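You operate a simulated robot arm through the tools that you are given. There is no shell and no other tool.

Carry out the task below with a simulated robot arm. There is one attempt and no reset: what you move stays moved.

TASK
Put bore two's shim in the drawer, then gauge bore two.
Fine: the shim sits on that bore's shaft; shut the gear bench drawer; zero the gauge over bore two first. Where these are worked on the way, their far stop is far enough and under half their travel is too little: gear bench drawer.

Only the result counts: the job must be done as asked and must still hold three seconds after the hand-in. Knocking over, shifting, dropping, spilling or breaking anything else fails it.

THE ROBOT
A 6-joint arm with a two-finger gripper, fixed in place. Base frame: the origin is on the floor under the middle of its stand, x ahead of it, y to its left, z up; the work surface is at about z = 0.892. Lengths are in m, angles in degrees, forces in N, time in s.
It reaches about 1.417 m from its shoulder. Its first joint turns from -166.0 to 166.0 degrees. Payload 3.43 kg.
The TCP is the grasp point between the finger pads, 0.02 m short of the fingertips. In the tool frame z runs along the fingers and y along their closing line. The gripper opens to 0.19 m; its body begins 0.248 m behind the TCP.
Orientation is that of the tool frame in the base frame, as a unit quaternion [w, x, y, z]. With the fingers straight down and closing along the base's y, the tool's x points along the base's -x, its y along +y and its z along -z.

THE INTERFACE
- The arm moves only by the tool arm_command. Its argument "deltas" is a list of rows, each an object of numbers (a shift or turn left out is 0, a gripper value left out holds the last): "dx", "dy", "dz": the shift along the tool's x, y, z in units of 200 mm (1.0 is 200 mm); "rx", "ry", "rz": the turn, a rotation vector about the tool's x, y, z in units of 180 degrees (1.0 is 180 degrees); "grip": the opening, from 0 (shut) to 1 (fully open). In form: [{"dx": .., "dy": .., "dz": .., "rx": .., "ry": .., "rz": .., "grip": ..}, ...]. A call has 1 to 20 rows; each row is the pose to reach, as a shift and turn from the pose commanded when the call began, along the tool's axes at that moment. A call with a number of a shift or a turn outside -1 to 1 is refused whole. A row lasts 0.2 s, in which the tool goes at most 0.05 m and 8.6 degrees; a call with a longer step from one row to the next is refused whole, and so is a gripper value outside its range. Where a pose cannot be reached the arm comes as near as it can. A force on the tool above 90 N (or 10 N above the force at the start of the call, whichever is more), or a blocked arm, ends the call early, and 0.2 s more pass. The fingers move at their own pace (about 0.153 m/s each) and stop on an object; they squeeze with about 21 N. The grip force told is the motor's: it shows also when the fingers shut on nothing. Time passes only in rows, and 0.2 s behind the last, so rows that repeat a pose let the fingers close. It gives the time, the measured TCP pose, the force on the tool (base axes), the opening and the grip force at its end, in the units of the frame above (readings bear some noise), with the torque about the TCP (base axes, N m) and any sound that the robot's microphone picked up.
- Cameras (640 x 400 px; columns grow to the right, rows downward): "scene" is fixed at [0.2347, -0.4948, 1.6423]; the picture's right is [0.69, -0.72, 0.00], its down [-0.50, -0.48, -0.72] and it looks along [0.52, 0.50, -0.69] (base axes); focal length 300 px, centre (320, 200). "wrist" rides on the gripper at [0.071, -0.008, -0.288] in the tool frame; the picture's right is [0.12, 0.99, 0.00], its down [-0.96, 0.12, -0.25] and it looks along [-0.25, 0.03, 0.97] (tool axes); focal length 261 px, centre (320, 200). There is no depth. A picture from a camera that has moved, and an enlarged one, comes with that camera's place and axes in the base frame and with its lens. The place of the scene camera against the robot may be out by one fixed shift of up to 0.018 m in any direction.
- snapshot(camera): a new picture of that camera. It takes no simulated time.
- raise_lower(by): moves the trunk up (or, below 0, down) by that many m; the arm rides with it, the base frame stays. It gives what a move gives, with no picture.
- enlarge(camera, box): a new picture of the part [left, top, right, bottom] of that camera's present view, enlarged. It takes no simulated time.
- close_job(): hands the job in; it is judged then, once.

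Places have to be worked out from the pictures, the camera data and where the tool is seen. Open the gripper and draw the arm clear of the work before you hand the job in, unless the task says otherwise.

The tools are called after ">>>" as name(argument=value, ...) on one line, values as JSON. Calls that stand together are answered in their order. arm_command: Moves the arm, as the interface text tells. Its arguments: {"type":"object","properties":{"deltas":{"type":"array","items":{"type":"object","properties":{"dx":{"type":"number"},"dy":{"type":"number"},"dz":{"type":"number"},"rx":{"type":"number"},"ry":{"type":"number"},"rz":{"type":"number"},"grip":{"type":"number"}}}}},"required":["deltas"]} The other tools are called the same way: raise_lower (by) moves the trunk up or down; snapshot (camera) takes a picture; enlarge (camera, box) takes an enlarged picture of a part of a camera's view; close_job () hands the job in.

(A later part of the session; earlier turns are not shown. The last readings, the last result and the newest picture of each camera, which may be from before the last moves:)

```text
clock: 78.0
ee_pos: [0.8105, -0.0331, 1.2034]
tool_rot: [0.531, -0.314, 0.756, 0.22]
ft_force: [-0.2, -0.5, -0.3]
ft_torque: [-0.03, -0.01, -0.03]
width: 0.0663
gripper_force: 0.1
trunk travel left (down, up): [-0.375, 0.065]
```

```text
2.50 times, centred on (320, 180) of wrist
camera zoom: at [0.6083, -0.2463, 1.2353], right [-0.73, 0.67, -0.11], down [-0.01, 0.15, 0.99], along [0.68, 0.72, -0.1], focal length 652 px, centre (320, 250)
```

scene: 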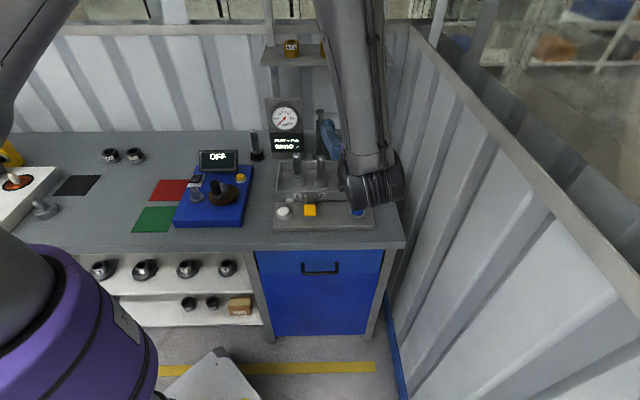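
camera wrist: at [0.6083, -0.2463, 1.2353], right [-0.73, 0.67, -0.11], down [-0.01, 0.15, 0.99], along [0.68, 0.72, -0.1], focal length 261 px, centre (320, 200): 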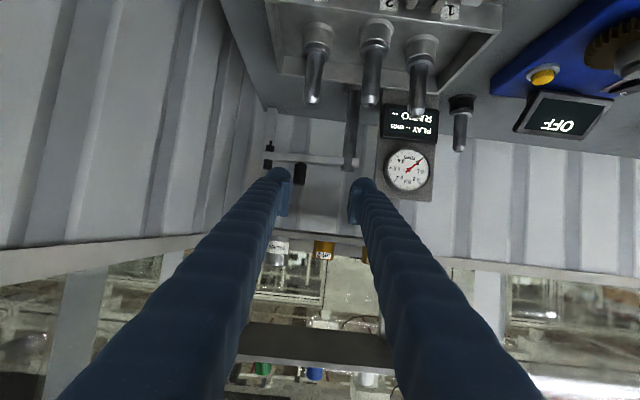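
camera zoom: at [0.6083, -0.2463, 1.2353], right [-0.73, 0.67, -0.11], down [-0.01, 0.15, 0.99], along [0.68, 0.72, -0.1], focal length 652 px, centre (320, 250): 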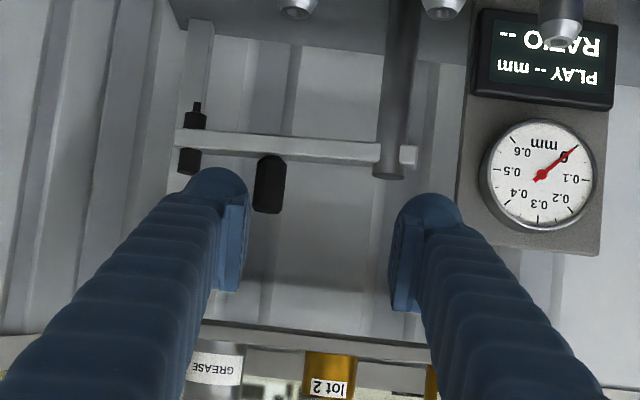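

From this view the knob spans z≈1.09–1.142 at a≈0.641, b≈0.889, and is about 31 mm thick. The probe tip (z≈1.043) clears the shaft tops (z≈1.02). I'll narrow the fingers to 48 mm and go to a pre-grasp 150 mm short of the knob.

>>> arm_command(deltas=[{"dx": -0.04, "dy": -0.045, "dz": 0.2, "grip": 0.255}, {"dx": -0.08, "dy": -0.09, "dz": 0.4}, {"dx": -0.12, "dy": -0.135, "dz": 0.6}, {"dx": -0.16, "dy": -0.18, "dz": 0.8}, {"dx": -0.1975, "dy": -0.2225, "dz": 0.982}, {"dx": -0.1975, "dy": -0.2225, "dz": 0.982}])

>>> snapshot(camera="wrist")

>>> enlarge(camera="wrist", box=[240, 120, 400, 260])

>>> snapshot(camera="scene")

```text
clock: 79.4
ee_pos: [0.9818, 0.0734, 1.1741]
tool_rot: [0.53, -0.313, 0.757, 0.22]
ft_force: [0.5, -0.1, 0.0]
ft_torque: [-0.03, -0.03, -0.03]
width: 0.0484
gripper_force: 0.1
trunk travel left (down, up): [-0.375, 0.065]
```

```text
taken
camera wrist: at [0.7799, -0.139, 1.2069], right [-0.73, 0.67, -0.11], down [-0.01, 0.15, 0.99], along [0.68, 0.72, -0.1], focal length 261 px, centre (320, 200)
```

wrist: 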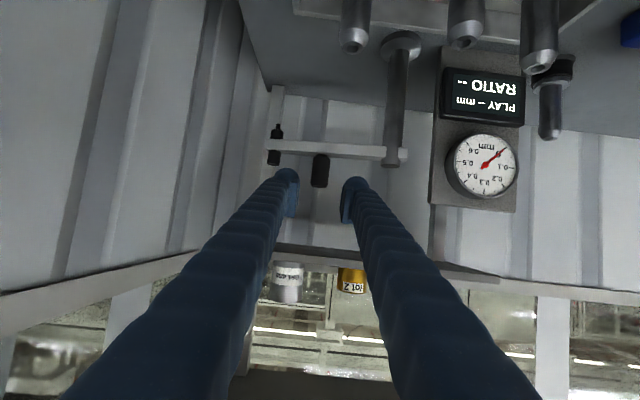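

```text
2.86 times, centred on (320, 190) of wrist
camera zoom: at [0.7799, -0.139, 1.2069], right [-0.73, 0.67, -0.11], down [-0.01, 0.15, 0.99], along [0.68, 0.72, -0.1], focal length 745 px, centre (320, 229)
```

zoom: 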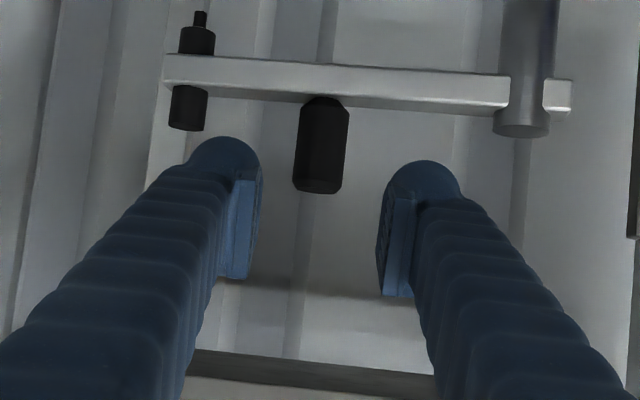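

```text
taken
```

scene: 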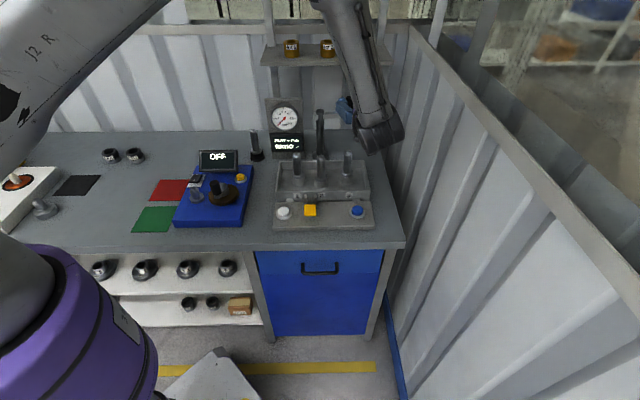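

Two views agree on the knob: a≈0.641, b≈0.882, z≈1.118, centred between the fingers. I'll advance 145 mm along the tool axis.

>>> arm_command(deltas=[{"dz": 0.15}, {"dz": 0.3}, {"dz": 0.45}, {"dz": 0.58}, {"dz": 0.66}, {"dz": 0.72}, {"dz": 0.72}])

>>> enlarge(camera="wrist", box=[240, 120, 400, 260])

>>> enlarge(camera="scene", box=[260, 60, 420, 180])

```text
clock: 81.0
ee_pos: [1.078, 0.1702, 1.1233]
tool_rot: [0.53, -0.313, 0.757, 0.22]
ft_force: [-0.8, 0.5, -0.2]
ft_torque: [-0.01, -0.03, -0.02]
width: 0.0485
gripper_force: 0.1
trunk travel left (down, up): [-0.375, 0.065]
```

```text
2.86 times, centred on (320, 190) of wrist
camera zoom: at [0.8763, -0.0416, 1.1564], right [-0.73, 0.67, -0.11], down [-0.01, 0.15, 0.99], along [0.68, 0.72, -0.1], focal length 745 px, centre (320, 229)
```

zoom: 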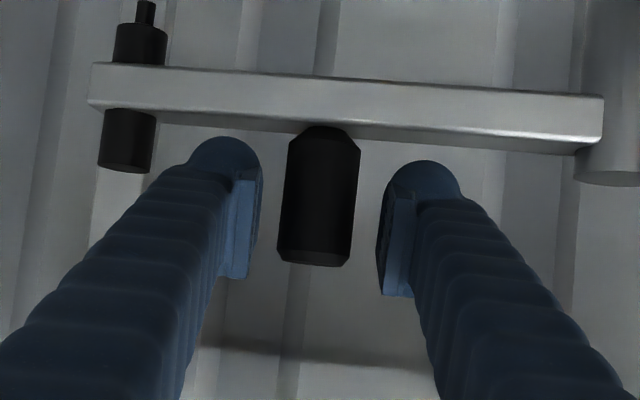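

```text
3.33 times, centred on (340, 120) of scene
camera zoom: at [0.2347, -0.4948, 1.6423], right [0.69, -0.72, 0.0], down [-0.5, -0.48, -0.72], along [0.52, 0.5, -0.69], focal length 998 px, centre (253, 467)
```

zoom: 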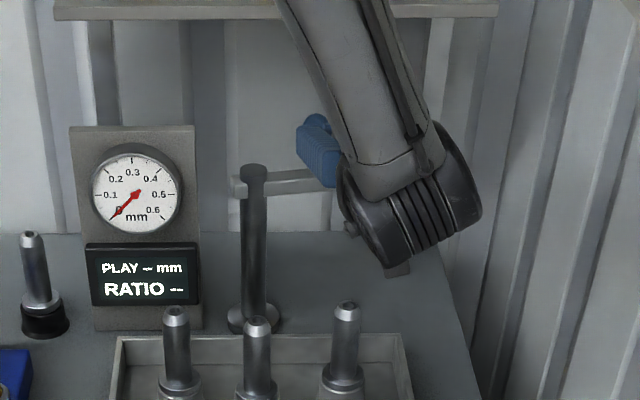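

The knob is between the pads, with the fingers above the link. Closing on it.

>>> arm_command(deltas=[{"grip": 0.2}, {"grip": 0.05}, {"grip": 0.05}, {"grip": 0.05}])

>>> enlarge(camera="wrist", box=[240, 120, 400, 260])

```text
clock: 82.0
ee_pos: [1.0779, 0.1705, 1.1233]
tool_rot: [0.529, -0.313, 0.757, 0.219]
ft_force: [5.2, -6.4, -0.8]
ft_torque: [-0.5, -0.45, 0.24]
width: 0.0287
gripper_force: 45.1
trunk travel left (down, up): [-0.375, 0.065]
```

```text
2.86 times, centred on (320, 190) of wrist
camera zoom: at [0.877, -0.0424, 1.1562], right [-0.73, 0.67, -0.11], down [-0.01, 0.15, 0.99], along [0.68, 0.72, -0.1], focal length 745 px, centre (320, 229)
```

zoom: 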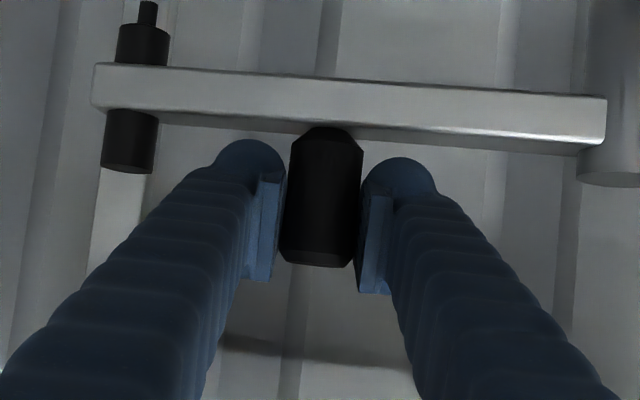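

The knob is gripped at 28.7 mm and its depth matches the TCP. It should travel an arc about the post, radius ≈0.115 m, from +7° to −90°. I'll start with the first 20° and watch the forces.

>>> arm_command(deltas=[{"dx": 0.0171, "dy": -0.0045, "dz": -0.047}, {"dx": 0.0342, "dy": -0.0045, "dz": -0.094}, {"dx": 0.0513, "dy": 0.0, "dz": -0.141}, {"dx": 0.0681, "dy": 0.0085, "dz": -0.187}, {"dx": 0.0681, "dy": 0.0085, "dz": -0.187}])

>>> enlarge(camera="wrist", box=[240, 120, 400, 260])

>>> enlarge(camera="scene", box=[260, 60, 420, 180])

```text
clock: 83.2
ee_pos: [1.0505, 0.1405, 1.1233]
tool_rot: [0.53, -0.312, 0.757, 0.22]
ft_force: [22.4, -16.6, 3.4]
ft_torque: [0.53, 0.24, -1.12]
width: 0.0283
gripper_force: 45.0
trunk travel left (down, up): [-0.375, 0.065]
```

```text
2.86 times, centred on (320, 190) of wrist
camera zoom: at [0.8478, -0.0711, 1.156], right [-0.73, 0.68, -0.11], down [-0.01, 0.15, 0.99], along [0.68, 0.72, -0.1], focal length 745 px, centre (320, 229)
```

zoom: 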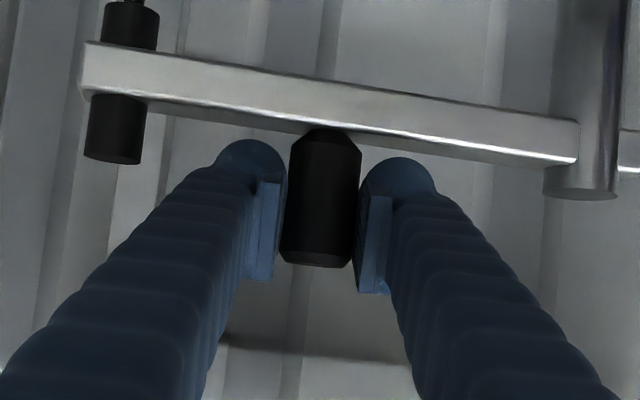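

```text
3.33 times, centred on (340, 120) of scene
camera zoom: at [0.2347, -0.4948, 1.6423], right [0.69, -0.72, 0.0], down [-0.5, -0.48, -0.72], along [0.52, 0.5, -0.69], focal length 998 px, centre (253, 467)
```

zoom: 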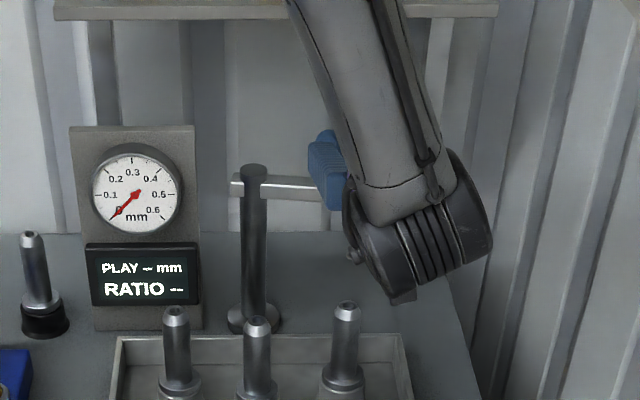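

The arm swings smoothly. The 28 N reaction along +e1 says my circle centre was about 10 mm too far back, so it's nearer b≈0.858. I'll continue with the corrected arc to about −42°.

>>> arm_command(deltas=[{"dx": 0.0174, "dy": -0.009, "dz": -0.048}, {"dx": 0.0344, "dy": 0.004, "dz": -0.0945}, {"dx": 0.0506, "dy": 0.0215, "dz": -0.139}, {"dx": 0.0663, "dy": 0.043, "dz": -0.182}, {"dx": 0.0814, "dy": 0.0685, "dz": -0.2237}, {"dx": 0.0958, "dy": 0.0975, "dz": -0.263}, {"dx": 0.1091, "dy": 0.13, "dz": -0.3}, {"dx": 0.1091, "dy": 0.13, "dz": -0.3}])

>>> enlarge(camera="wrist", box=[220, 80, 420, 260])

>>> enlarge(camera="scene", box=[260, 60, 420, 180])

```text
clock: 85.0
ee_pos: [0.9837, 0.1131, 1.1229]
tool_rot: [0.53, -0.312, 0.757, 0.219]
ft_force: [1.8, -32.2, 3.6]
ft_torque: [0.28, -0.05, -0.33]
width: 0.0267
gripper_force: 44.9
trunk travel left (down, up): [-0.375, 0.065]
```

```text
2.22 times, centred on (320, 170) of wrist
camera zoom: at [0.7819, -0.099, 1.1561], right [-0.73, 0.67, -0.11], down [-0.01, 0.15, 0.99], along [0.68, 0.72, -0.1], focal length 579 px, centre (320, 267)
```

zoom: 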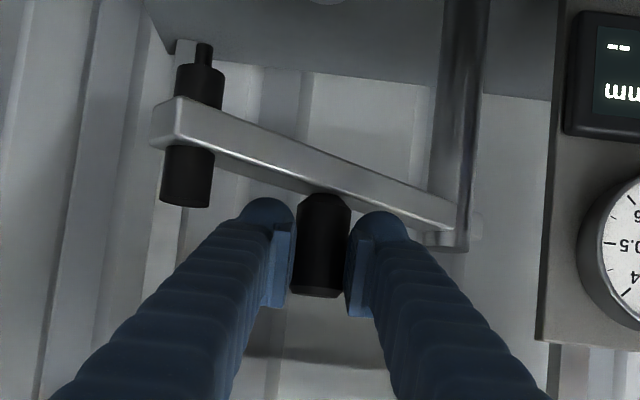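

```text
3.33 times, centred on (340, 120) of scene
camera zoom: at [0.2347, -0.4948, 1.6423], right [0.69, -0.72, 0.0], down [-0.5, -0.48, -0.72], along [0.52, 0.5, -0.69], focal length 998 px, centre (253, 467)
```

zoom: 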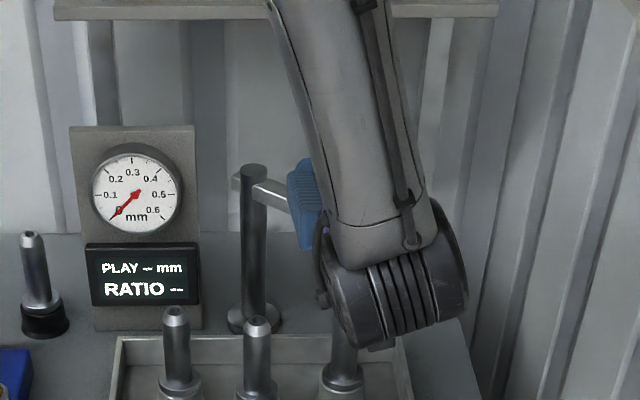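

At −42° the reaction is purely outward at about 32 N, so the true radius is slightly larger (~0.1225 m). I'll continue on the refined arc to −71° and look again.

>>> arm_command(deltas=[{"dx": 0.0176, "dy": 0.0295, "dz": -0.0484}, {"dx": 0.0298, "dy": 0.0695, "dz": -0.0818}, {"dx": 0.0407, "dy": 0.1125, "dz": -0.1119}, {"dx": 0.0501, "dy": 0.158, "dz": -0.1377}, {"dx": 0.0583, "dy": 0.206, "dz": -0.1603}, {"dx": 0.065, "dy": 0.2555, "dz": -0.1786}, {"dx": 0.065, "dy": 0.2555, "dz": -0.1786}])

>>> snapshot(camera="wrist")

>>> enlarge(camera="scene", box=[260, 60, 420, 180])

```text
clock: 86.6
ee_pos: [0.9201, 0.1195, 1.1228]
tool_rot: [0.529, -0.312, 0.759, 0.219]
ft_force: [-23.9, -55.1, -9.8]
ft_torque: [0.55, 0.0, -0.85]
width: 0.02
gripper_force: 45.5
trunk travel left (down, up): [-0.375, 0.065]
```

```text
taken
camera wrist: at [0.7178, -0.0914, 1.1563], right [-0.73, 0.68, -0.11], down [-0.01, 0.15, 0.99], along [0.68, 0.72, -0.1], focal length 261 px, centre (320, 200)
```

wrist: 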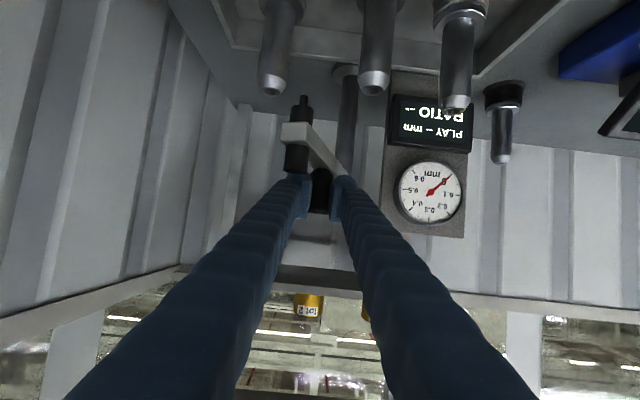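

```text
3.33 times, centred on (340, 120) of scene
camera zoom: at [0.2347, -0.4948, 1.6423], right [0.69, -0.72, 0.0], down [-0.5, -0.48, -0.72], along [0.52, 0.5, -0.69], focal length 998 px, centre (253, 467)
```

zoom: 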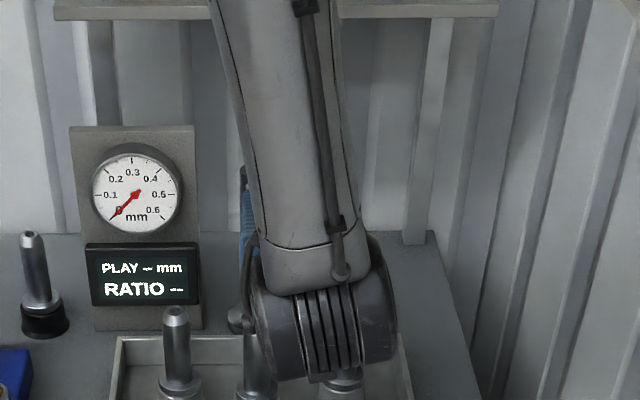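

The opening dropped to 20 mm and there's 56 N toward −n. The pads are squeezing off the near side of the knob, so I've pulled too far forward. I'll zoom to see exactly where the knob sits.

>>> enlarge(camera="wrist", box=[250, 60, 410, 240])

```text
2.22 times, centred on (330, 150) of wrist
camera zoom: at [0.7178, -0.0914, 1.1563], right [-0.73, 0.68, -0.11], down [-0.01, 0.15, 0.99], along [0.68, 0.72, -0.1], focal length 579 px, centre (298, 311)
```

zoom: 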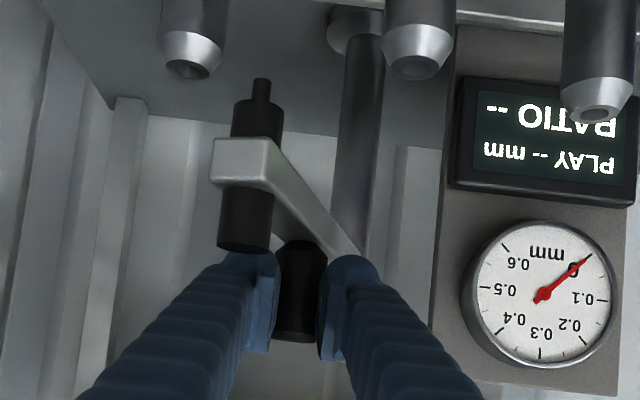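

The knob is roughly 30 mm beyond the TCP, which confirms the original centre (0.528, 0.868) with r≈0.113, and the arm is at about −70°. I'll open slightly, advance to re-centre on the knob, and raise 5 mm for clearance over the probe.

>>> arm_command(deltas=[{"grip": 0.24}, {"grip": 0.24}, {"dx": -0.02, "dy": -0.004, "dz": 0.03}, {"dx": -0.04, "dy": -0.008, "dz": 0.065}, {"dx": -0.0615, "dy": -0.013, "dz": 0.096}, {"dx": -0.0615, "dy": -0.013, "dz": 0.096}])

>>> enlarge(camera="wrist", box=[250, 60, 410, 240])

```text
clock: 88.0
ee_pos: [0.9426, 0.1293, 1.1249]
tool_rot: [0.528, -0.309, 0.761, 0.217]
ft_force: [-5.3, -61.1, -26.0]
ft_torque: [0.92, 0.86, -2.28]
width: 0.0696
gripper_force: 20.9
trunk travel left (down, up): [-0.375, 0.065]
```

```text
2.22 times, centred on (330, 150) of wrist
camera zoom: at [0.7379, -0.081, 1.1592], right [-0.73, 0.68, -0.11], down [0.0, 0.15, 0.99], along [0.69, 0.72, -0.11], focal length 579 px, centre (298, 311)
```

zoom: 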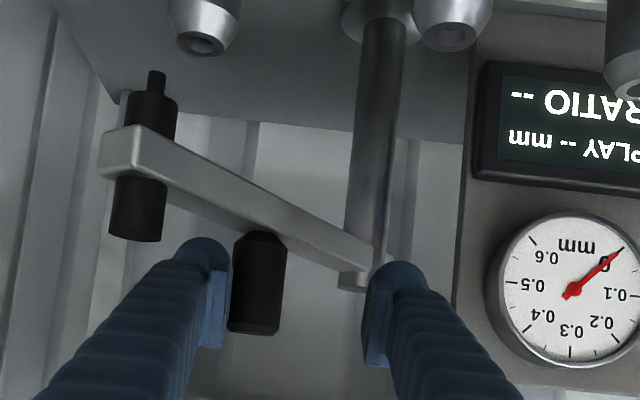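

The arm slipped back to about −55° when the wedge let go, and the e1-side fingertip is now pressing on the knob (the contact solves to that fingertip). I'll retreat along the tool axis, open wider and look again.

>>> arm_command(deltas=[{"dz": -0.05}, {"dz": -0.15}, {"dz": -0.3}, {"dz": -0.45, "grip": 0.27}, {"dz": -0.5}, {"dz": -0.5}])

>>> snapshot(camera="wrist")

>>> enlarge(camera="wrist", box=[250, 80, 410, 240])

>>> enlarge(camera="scene", box=[260, 60, 420, 180])

```text
clock: 89.4
ee_pos: [0.8734, 0.0715, 1.1626]
tool_rot: [0.529, -0.315, 0.757, 0.221]
ft_force: [0.0, 0.2, 0.5]
ft_torque: [0.03, 0.01, -0.03]
width: 0.0514
gripper_force: 0.1
trunk travel left (down, up): [-0.375, 0.065]
```

```text
taken
camera wrist: at [0.671, -0.1395, 1.1955], right [-0.73, 0.67, -0.11], down [-0.01, 0.15, 0.99], along [0.68, 0.72, -0.1], focal length 261 px, centre (320, 200)
```

wrist: 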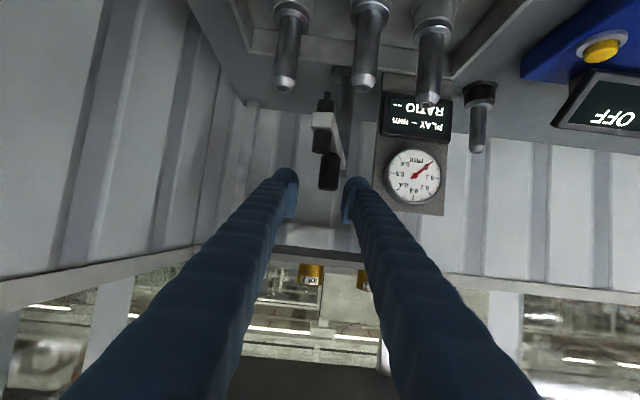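

```text
2.50 times, centred on (330, 160) of wrist
camera zoom: at [0.671, -0.1395, 1.1955], right [-0.73, 0.67, -0.11], down [-0.01, 0.15, 0.99], along [0.68, 0.72, -0.1], focal length 652 px, centre (295, 300)
```

zoom: 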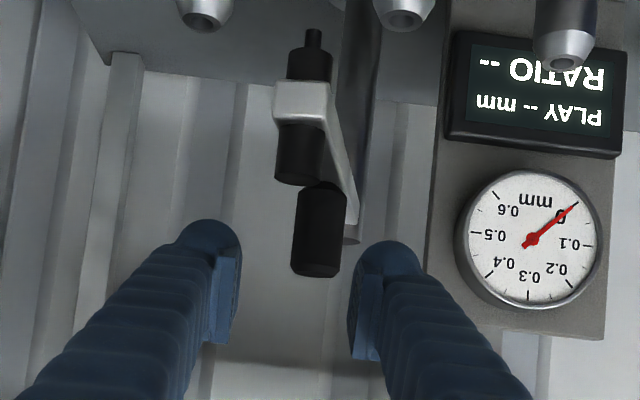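

```text
3.33 times, centred on (340, 120) of scene
camera zoom: at [0.2347, -0.4948, 1.6423], right [0.69, -0.72, 0.0], down [-0.5, -0.48, -0.72], along [0.52, 0.5, -0.69], focal length 998 px, centre (253, 467)
```

zoom: 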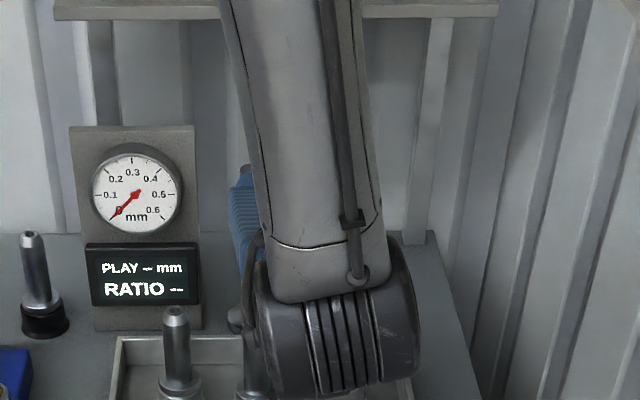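

The arm is now at about −75° and the knob sits near (0.553, 0.759) in my reading frame. I'll centre on it laterally, advance ~99 mm so the TCP is at the knob's axis, and grip it properly this time.

>>> arm_command(deltas=[{"dx": 0.031, "dy": 0.069}, {"dx": 0.031, "dy": 0.069, "dz": 0.12}, {"dx": 0.031, "dy": 0.069, "dz": 0.24}, {"dx": 0.031, "dy": 0.069, "dz": 0.34}, {"dx": 0.031, "dy": 0.069, "dz": 0.34}])

>>> enlarge(camera="wrist", box=[250, 80, 410, 240])

```text
clock: 90.6
ee_pos: [0.9066, 0.1258, 1.1338]
tool_rot: [0.53, -0.314, 0.756, 0.22]
ft_force: [1.1, -0.5, -0.8]
ft_torque: [-0.02, -0.01, 0.03]
width: 0.0515
gripper_force: 0.1
trunk travel left (down, up): [-0.375, 0.065]
```

```text
2.50 times, centred on (330, 160) of wrist
camera zoom: at [0.7045, -0.0861, 1.1671], right [-0.73, 0.67, -0.11], down [-0.01, 0.15, 0.99], along [0.68, 0.72, -0.1], focal length 652 px, centre (295, 300)
```

zoom: 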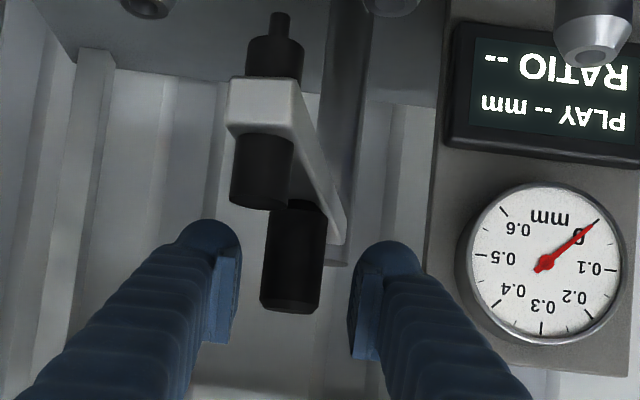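

The knob is centred between the pads, about 30 mm ahead. I'll finish the advance and close.

>>> arm_command(deltas=[{"dz": 0.06}, {"dz": 0.12}, {"dz": 0.16}, {"dz": 0.16}])

>>> enlarge(camera="wrist", box=[250, 80, 410, 240])

```text
clock: 91.6
ee_pos: [0.9292, 0.1467, 1.1218]
tool_rot: [0.53, -0.314, 0.757, 0.22]
ft_force: [-0.9, -0.3, -0.1]
ft_torque: [0.02, 0.0, 0.01]
width: 0.0511
gripper_force: 0.0
trunk travel left (down, up): [-0.375, 0.065]
```

```text
2.50 times, centred on (330, 160) of wrist
camera zoom: at [0.7269, -0.0655, 1.1553], right [-0.73, 0.67, -0.11], down [-0.01, 0.15, 0.99], along [0.68, 0.72, -0.1], focal length 652 px, centre (295, 300)
```

zoom: 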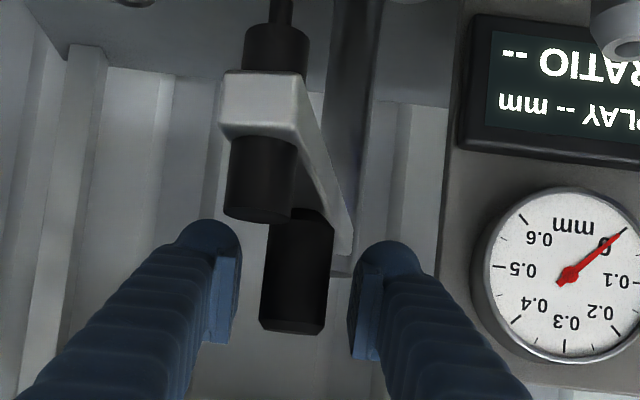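

The knob's apparent width puts it at TCP depth. Closing.

>>> arm_command(deltas=[{"grip": 0.18}, {"grip": 0.12}, {"grip": 0.12}, {"grip": 0.12}])

>>> enlarge(camera="wrist", box=[250, 80, 410, 240])

```text
clock: 92.6
ee_pos: [0.9292, 0.1458, 1.1215]
tool_rot: [0.53, -0.313, 0.757, 0.22]
ft_force: [-1.5, -1.5, 0.9]
ft_torque: [-0.03, -0.03, 0.04]
width: 0.0268
gripper_force: 44.8
trunk travel left (down, up): [-0.375, 0.065]
```

```text
2.50 times, centred on (330, 160) of wrist
camera zoom: at [0.7268, -0.0657, 1.1552], right [-0.73, 0.67, -0.11], down [-0.01, 0.15, 0.99], along [0.68, 0.72, -0.1], focal length 652 px, centre (295, 300)
```

zoom: 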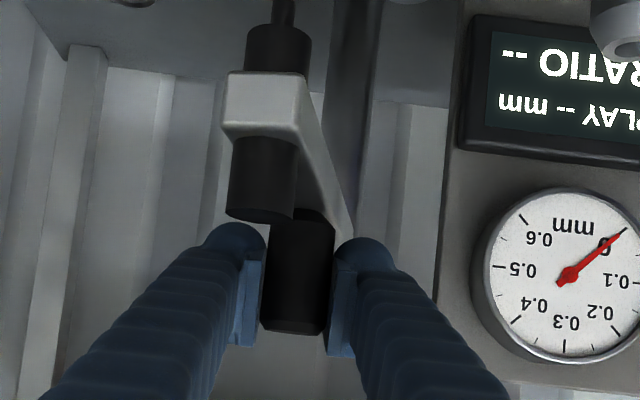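

A good grip with near-zero side force. The arm is at about −76°, so another ~14° of swing (knob −27 mm in a) brings the probe over bore two. I'll move most of the way and check.

>>> arm_command(deltas=[{"dx": 0.0026, "dy": 0.036, "dz": -0.007}, {"dx": 0.0048, "dy": 0.085, "dz": -0.0132}, {"dx": 0.0053, "dy": 0.1145, "dz": -0.0146}, {"dx": 0.0053, "dy": 0.1145, "dz": -0.0146}])

>>> snapshot(camera="wrist")

>>> enlarge(camera="wrist", box=[250, 0, 410, 240])

>>> enlarge(camera="scene", box=[260, 60, 420, 220])

```text
clock: 93.6
ee_pos: [0.9117, 0.1623, 1.1218]
tool_rot: [0.53, -0.314, 0.757, 0.22]
ft_force: [12.5, 1.2, 1.9]
ft_torque: [0.01, -0.2, -0.87]
width: 0.026
gripper_force: 45.4
trunk travel left (down, up): [-0.375, 0.065]
```

```text
taken
camera wrist: at [0.7094, -0.0505, 1.1552], right [-0.73, 0.67, -0.11], down [-0.01, 0.15, 0.99], along [0.68, 0.72, -0.1], focal length 261 px, centre (320, 200)
```

wrist: 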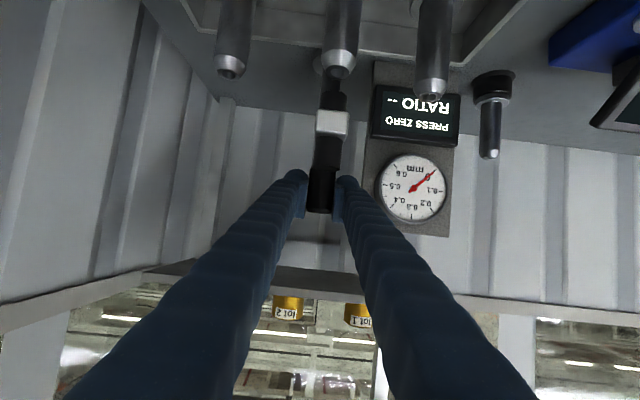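

```text
1.67 times, centred on (330, 120) of wrist
camera zoom: at [0.7094, -0.0505, 1.1552], right [-0.73, 0.67, -0.11], down [-0.01, 0.15, 0.99], along [0.68, 0.72, -0.1], focal length 434 px, centre (303, 333)
```

zoom: 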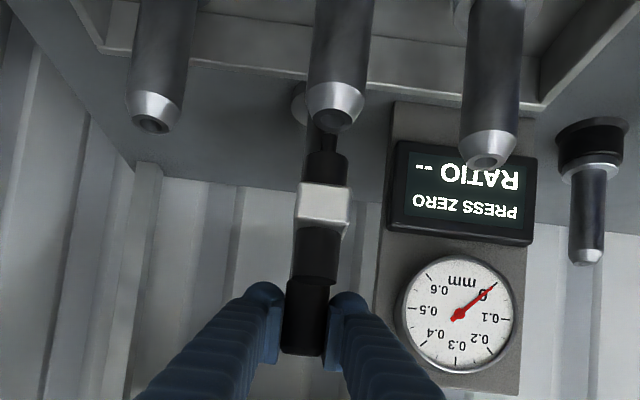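

```text
2.50 times, centred on (340, 140) of scene
camera zoom: at [0.2347, -0.4948, 1.6423], right [0.69, -0.72, 0.0], down [-0.5, -0.48, -0.72], along [0.52, 0.5, -0.69], focal length 749 px, centre (270, 350)
```

zoom: 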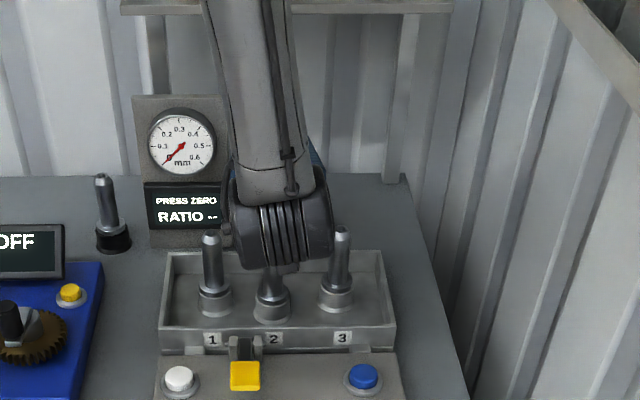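

The display now says "PRESS ZERO", and in the picture the probe lines up with shaft two within about 1 mm. I'll relax the side load, open gently and retreat along the tool axis so the arm stays over bore two.

>>> arm_command(deltas=[{"dy": -0.004}, {"dy": -0.004, "grip": 0.16}, {"dy": -0.004, "grip": 0.22}, {"dy": -0.004, "grip": 0.27}, {"dy": -0.004, "grip": 0.27}])

>>> enlarge(camera="wrist", box=[250, 0, 410, 240])

```text
clock: 94.8
ee_pos: [0.9113, 0.1597, 1.1225]
tool_rot: [0.53, -0.312, 0.758, 0.218]
ft_force: [0.0, -1.3, -0.4]
ft_torque: [0.02, 0.03, -0.03]
width: 0.0513
gripper_force: 0.1
trunk travel left (down, up): [-0.375, 0.065]
```

```text
1.67 times, centred on (330, 120) of wrist
camera zoom: at [0.7091, -0.0516, 1.1554], right [-0.73, 0.67, -0.11], down [-0.01, 0.15, 0.99], along [0.68, 0.72, -0.1], focal length 434 px, centre (303, 333)
```

zoom: 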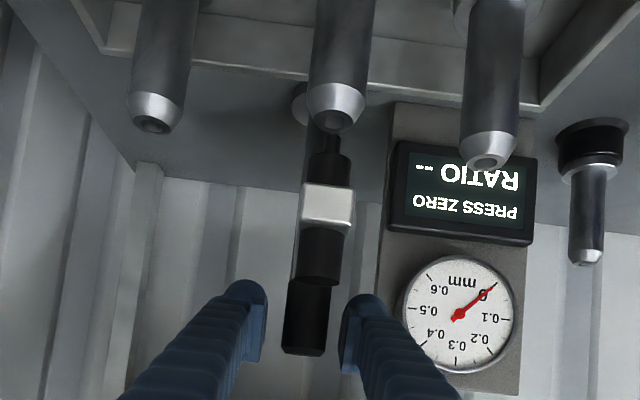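

The arm stays put with "PRESS ZERO" showing. I'll retreat straight back along the tool axis.

>>> arm_command(deltas=[{"dz": -0.1}, {"dz": -0.25}, {"dz": -0.43}, {"dz": -0.62}, {"dz": -0.81}, {"dz": -1.0}, {"dz": -1.0}])

>>> snapshot(camera="wrist")

>>> snapshot(camera="scene")

```text
clock: 96.4
ee_pos: [0.78, 0.0262, 1.1926]
tool_rot: [0.526, -0.313, 0.758, 0.224]
ft_force: [0.4, -0.1, 0.2]
ft_torque: [0.04, -0.02, 0.08]
width: 0.0512
gripper_force: 0.0
out of reach, approached as far as the arm can: row 5, 6, 7
trunk travel left (down, up): [-0.375, 0.065]
```

```text
taken
camera wrist: at [0.5792, -0.1876, 1.227], right [-0.74, 0.67, -0.1], down [0.0, 0.15, 0.99], along [0.68, 0.73, -0.11], focal length 261 px, centre (320, 200)
```

wrist: 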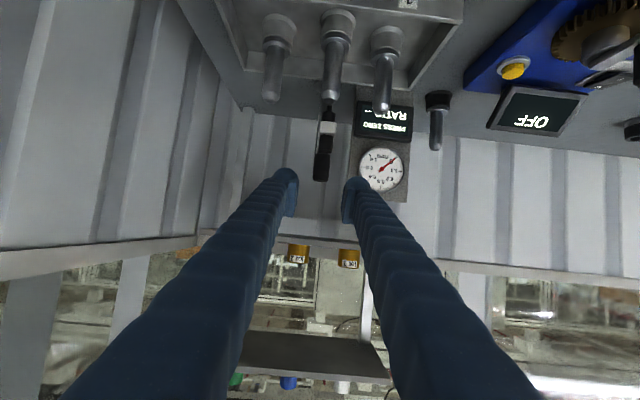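

```text
taken
```

scene: 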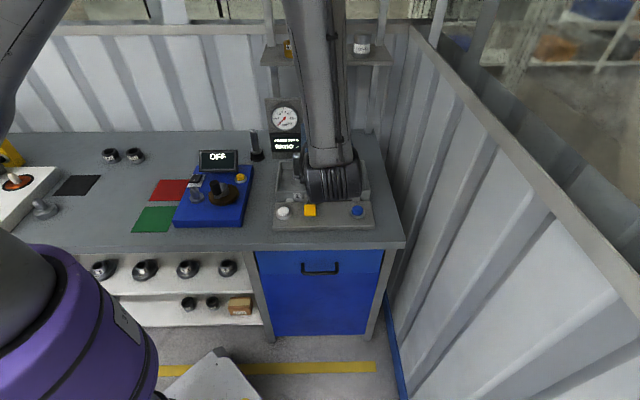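

The probe is over shaft two. I'll tip the hand back to fingers-down here (well in front of the gauge arm), then look closely at the two buttons and the paddle.

>>> arm_command(deltas=[{"ry": 0.045}, {"ry": 0.09}, {"ry": 0.135}, {"ry": 0.18}, {"ry": 0.225}, {"ry": 0.27}, {"ry": 0.315}, {"ry": 0.36}, {"ry": 0.389}, {"ry": 0.389}])

>>> snapshot(camera="wrist")

>>> enlarge(camera="scene", box=[260, 80, 400, 240])

```text
clock: 98.6
ee_pos: [0.7794, 0.0268, 1.1932]
tool_rot: [-0.002, -0.383, 0.924, -0.001]
ft_force: [-0.3, -0.3, 0.0]
ft_torque: [0.04, -0.02, -0.02]
width: 0.051
gripper_force: 0.0
trunk travel left (down, up): [-0.375, 0.065]
```

```text
taken
camera wrist: at [0.7356, -0.0272, 1.4819], right [-0.79, 0.62, 0.0], down [0.6, 0.76, 0.25], along [0.15, 0.19, -0.97], focal length 261 px, centre (320, 200)
```

wrist: 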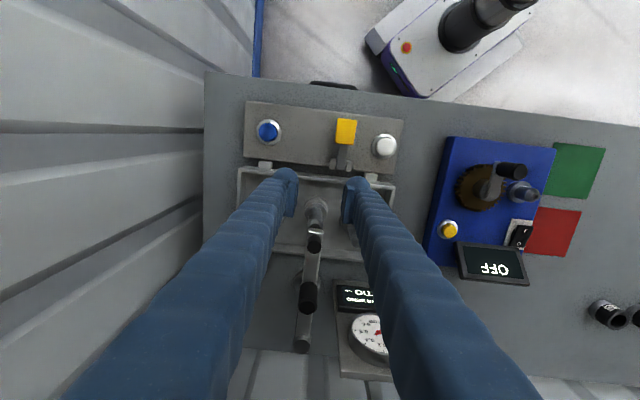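

```text
2.50 times, centred on (330, 160) of scene
camera zoom: at [0.2347, -0.4948, 1.6423], right [0.69, -0.72, 0.0], down [-0.5, -0.48, -0.72], along [0.52, 0.5, -0.69], focal length 749 px, centre (295, 300)
```

zoom: 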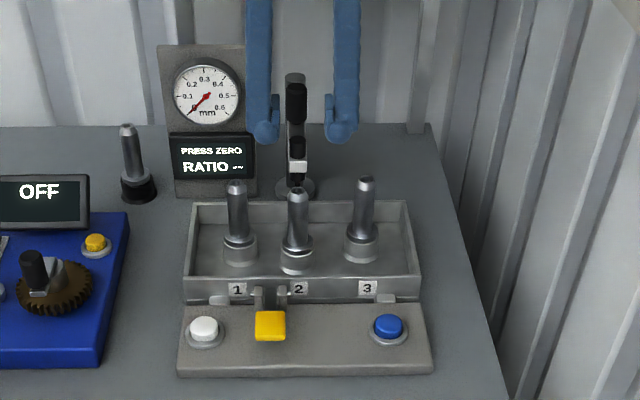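

The gauge arm is positioned over bore two and the display asks for ZERO. I'll zoom on the buttons for any markings.

>>> enlarge(camera="wrist", box=[360, 120, 410, 170])

>>> enlarge(camera="wrist", box=[245, 105, 295, 155])

>>> enlarge(camera="scene", box=[270, 190, 380, 235])

>>> enlarge(camera="wrist", box=[315, 100, 380, 180])

```text
8.00 times, centred on (385, 145) of wrist
camera zoom: at [0.7356, -0.0272, 1.4819], right [-0.79, 0.62, 0.0], down [0.6, 0.76, 0.25], along [0.15, 0.19, -0.97], focal length 2085 px, centre (-200, 640)
```

zoom: 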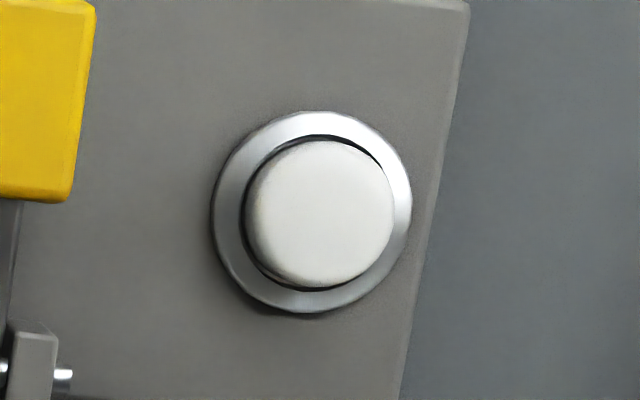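

```text
8.00 times, centred on (270, 130) of wrist
camera zoom: at [0.7356, -0.0272, 1.4819], right [-0.79, 0.62, 0.0], down [0.6, 0.76, 0.25], along [0.15, 0.19, -0.97], focal length 2085 px, centre (720, 760)
```

zoom: 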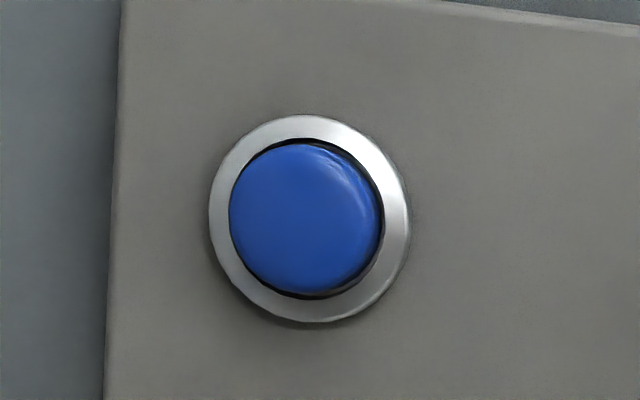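

```text
5.82 times, centred on (325, 212) of scene
camera zoom: at [0.2347, -0.4948, 1.6423], right [0.69, -0.72, 0.0], down [-0.5, -0.48, -0.72], along [0.52, 0.5, -0.69], focal length 1743 px, centre (291, 127)
```

zoom: 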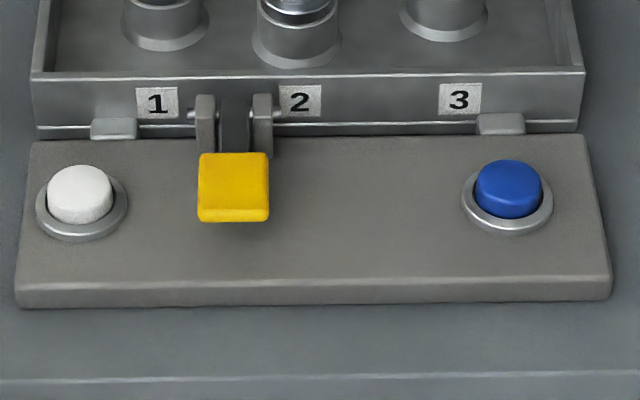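

```text
5.00 times, centred on (348, 140) of wrist
camera zoom: at [0.7356, -0.0272, 1.4819], right [-0.79, 0.62, 0.0], down [0.6, 0.76, 0.25], along [0.15, 0.19, -0.97], focal length 1303 px, centre (182, 500)
```

zoom: 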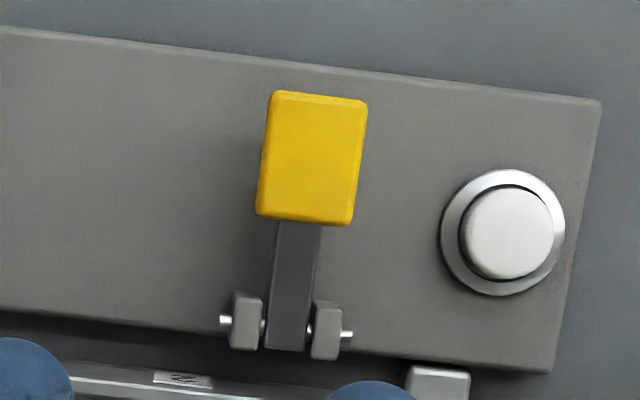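

There are no markings, but the white button beside the lever is the natural "zero", so I'll try it first and watch the display. I'll move above it at a≈0.404, b≈0.512 with fingers closed.

>>> arm_command(deltas=[{"dx": 0.1, "dy": 0.16, "grip": 0.0}, {"dx": 0.2, "dy": 0.32}, {"dx": 0.29, "dy": 0.48}, {"dx": 0.29, "dy": 0.641}, {"dx": 0.29, "dy": 0.641}])

>>> arm_command(deltas=[{"dz": 0.2}, {"dz": 0.4}, {"dz": 0.6}, {"dz": 0.8}, {"dz": 0.95}, {"dz": 0.95}])

>>> snapshot(camera="wrist")

>>> enlarge(camera="wrist", box=[270, 140, 370, 240])

>>> enlarge(camera="scene", box=[250, 150, 390, 240])

```text
clock: 99.8
ee_pos: [0.6491, 0.0779, 1.1926]
tool_rot: [0.0, -0.383, 0.924, 0.0]
ft_force: [-0.3, -0.4, 0.5]
ft_torque: [-0.03, -0.02, 0.01]
width: 0.0001
gripper_force: 21.5
trunk travel left (down, up): [-0.375, 0.065]
```

```text
clock: 101.2
ee_pos: [0.6477, 0.0779, 1.004]
tool_rot: [0.0, -0.382, 0.924, 0.0]
ft_force: [0.6, -0.4, 0.0]
ft_torque: [0.0, -0.05, -0.02]
width: 0.0003
gripper_force: 21.0
trunk travel left (down, up): [-0.375, 0.065]
```

```text
taken
camera wrist: at [0.6035, 0.024, 1.2917], right [-0.79, 0.62, 0.0], down [0.6, 0.76, 0.25], along [0.15, 0.19, -0.97], focal length 261 px, centre (320, 200)
```

wrist: 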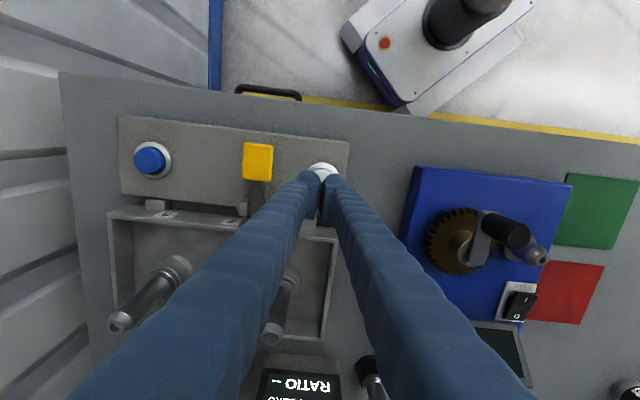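

```text
4.00 times, centred on (320, 190) of wrist
camera zoom: at [0.6035, 0.024, 1.2917], right [-0.79, 0.62, 0.0], down [0.6, 0.76, 0.25], along [0.15, 0.19, -0.97], focal length 1043 px, centre (320, 240)
```

zoom: 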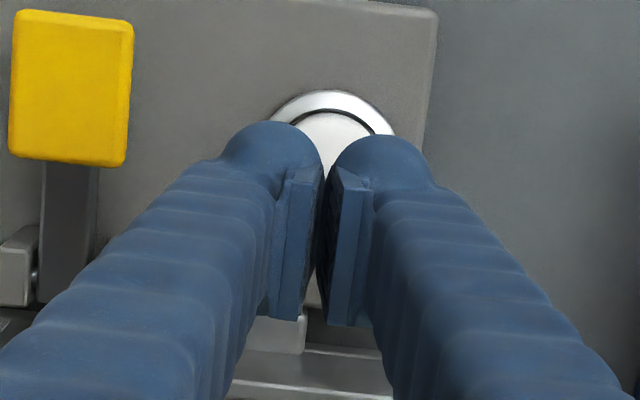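

```text
4.44 times, centred on (320, 195) of scene
camera zoom: at [0.2347, -0.4948, 1.6423], right [0.69, -0.72, 0.0], down [-0.5, -0.48, -0.72], along [0.52, 0.5, -0.69], focal length 1331 px, centre (320, 222)
```

zoom: 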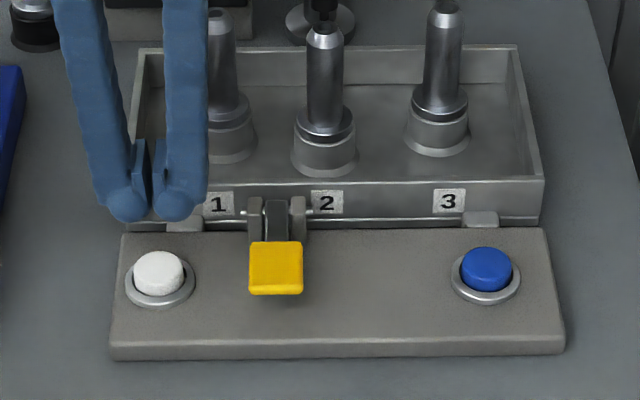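

From the two views the white cap's top is at about a≈0.396, b≈0.512, z≈0.907. I'll shift 6 mm to centre over it and come down just above.

>>> arm_command(deltas=[{"dx": 0.0095, "dy": 0.032, "dz": 0.1}, {"dx": 0.0095, "dy": 0.032, "dz": 0.22}, {"dx": 0.0095, "dy": 0.032, "dz": 0.32}, {"dx": 0.0095, "dy": 0.032, "dz": 0.32}])

>>> enlarge(camera="scene", box=[260, 180, 330, 230])

>>> enlarge(camera="wrist", box=[270, 140, 370, 240])

```text
clock: 102.2
ee_pos: [0.6405, 0.0786, 0.939]
tool_rot: [0.0, -0.383, 0.924, 0.0]
ft_force: [-0.2, 1.5, 3.9]
ft_torque: [0.07, 0.01, -0.01]
width: 0.0062
gripper_force: 34.7
trunk travel left (down, up): [-0.375, 0.065]
heard: click
```

```text
8.00 times, centred on (295, 205) of scene
camera zoom: at [0.2347, -0.4948, 1.6423], right [0.69, -0.72, 0.0], down [-0.5, -0.48, -0.72], along [0.52, 0.5, -0.69], focal length 2396 px, centre (520, 160)
```

zoom: 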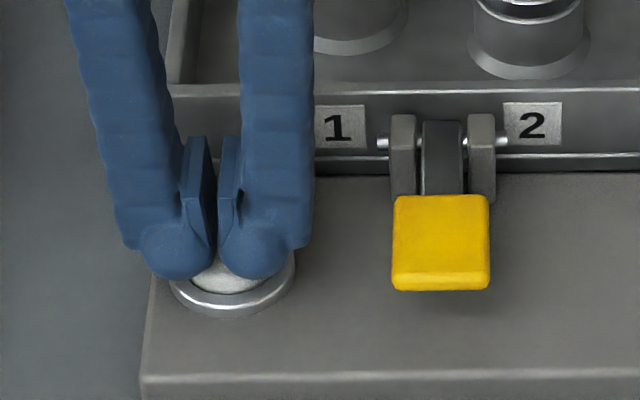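

```text
4.00 times, centred on (320, 190) of wrist
camera zoom: at [0.597, 0.0253, 1.2273], right [-0.79, 0.62, 0.0], down [0.6, 0.76, 0.25], along [0.15, 0.19, -0.97], focal length 1043 px, centre (320, 240)
```

zoom: 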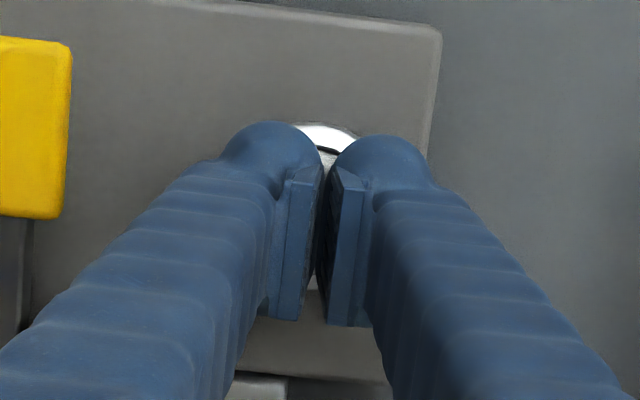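

A click was heard, so the white button was pressed. I'll check the gauge display.

>>> enlarge(camera="scene", box=[255, 90, 345, 160])

```text
5.71 times, centred on (300, 125) of scene
camera zoom: at [0.2347, -0.4948, 1.6423], right [0.69, -0.72, 0.0], down [-0.5, -0.48, -0.72], along [0.52, 0.5, -0.69], focal length 1712 px, centre (434, 629)
```

zoom: 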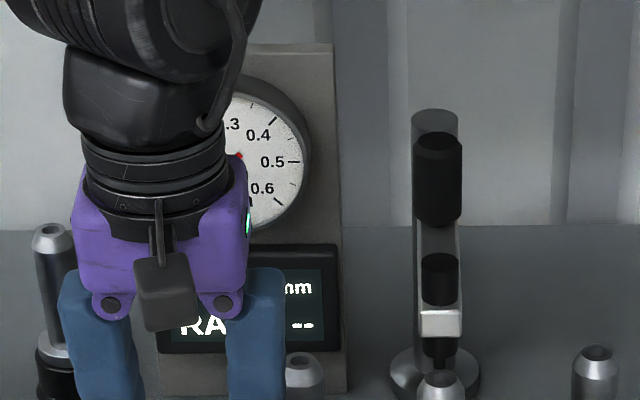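

The gripper hides the display. I'll lift straight up off the button and look.

>>> arm_command(deltas=[{"dz": -0.1}, {"dz": -0.3}, {"dz": -0.5}, {"dz": -0.7}, {"dz": -0.9}, {"dz": -0.9}])

>>> enlarge(camera="scene", box=[255, 90, 345, 160])

>>> snapshot(camera="wrist")

```text
clock: 103.6
ee_pos: [0.6414, 0.0771, 1.1191]
tool_rot: [-0.001, -0.382, 0.924, 0.0]
ft_force: [0.8, 0.2, -0.1]
ft_torque: [0.01, 0.07, 0.03]
width: 0.0001
gripper_force: 34.5
trunk travel left (down, up): [-0.375, 0.065]
```

```text
5.71 times, centred on (300, 125) of scene
camera zoom: at [0.2347, -0.4948, 1.6423], right [0.69, -0.72, 0.0], down [-0.5, -0.48, -0.72], along [0.52, 0.5, -0.69], focal length 1712 px, centre (434, 629)
```

zoom: 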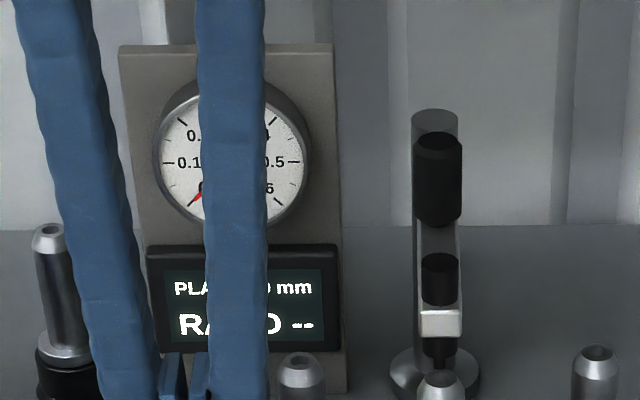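

```text
taken
camera wrist: at [0.5982, 0.0242, 1.4071], right [-0.79, 0.62, 0.0], down [0.6, 0.76, 0.25], along [0.15, 0.19, -0.97], focal length 261 px, centre (320, 200)
```

wrist: 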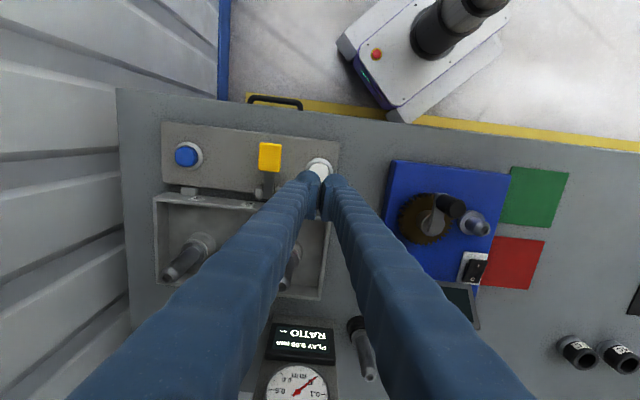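

The display appears to show "PLAY 0.00 mm". I'll confirm it from the wrist camera.

>>> enlarge(camera="wrist", box=[250, 310, 350, 400])

>>> enlarge(camera="wrist", box=[160, 120, 340, 220])

```text
4.44 times, centred on (300, 355) of wrist
camera zoom: at [0.5982, 0.0242, 1.4071], right [-0.79, 0.62, 0.0], down [0.6, 0.76, 0.25], along [0.15, 0.19, -0.97], focal length 1158 px, centre (409, -489)
```

zoom: 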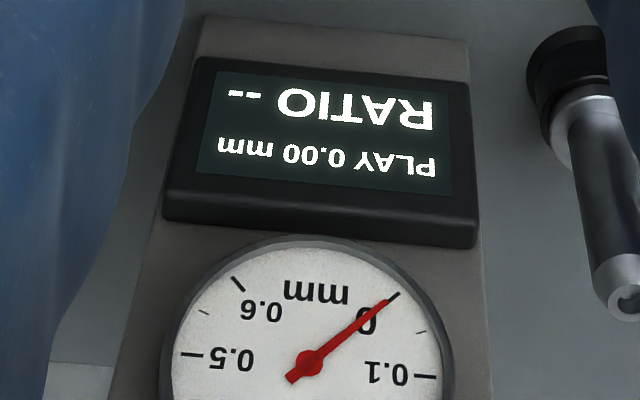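

```text
3.56 times, centred on (250, 170) of wrist
camera zoom: at [0.5982, 0.0242, 1.4071], right [-0.79, 0.62, 0.0], down [0.6, 0.76, 0.25], along [0.15, 0.19, -0.97], focal length 927 px, centre (569, 307)
```

zoom: 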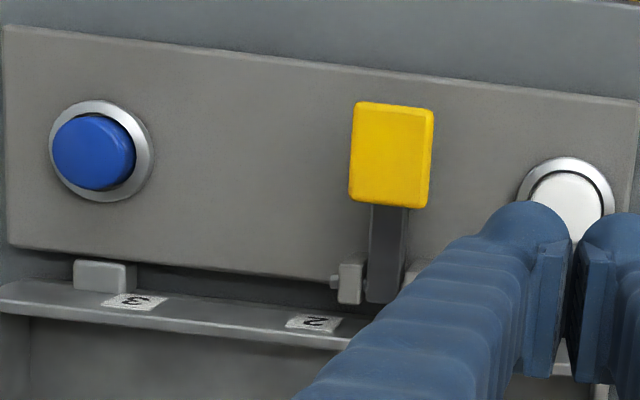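

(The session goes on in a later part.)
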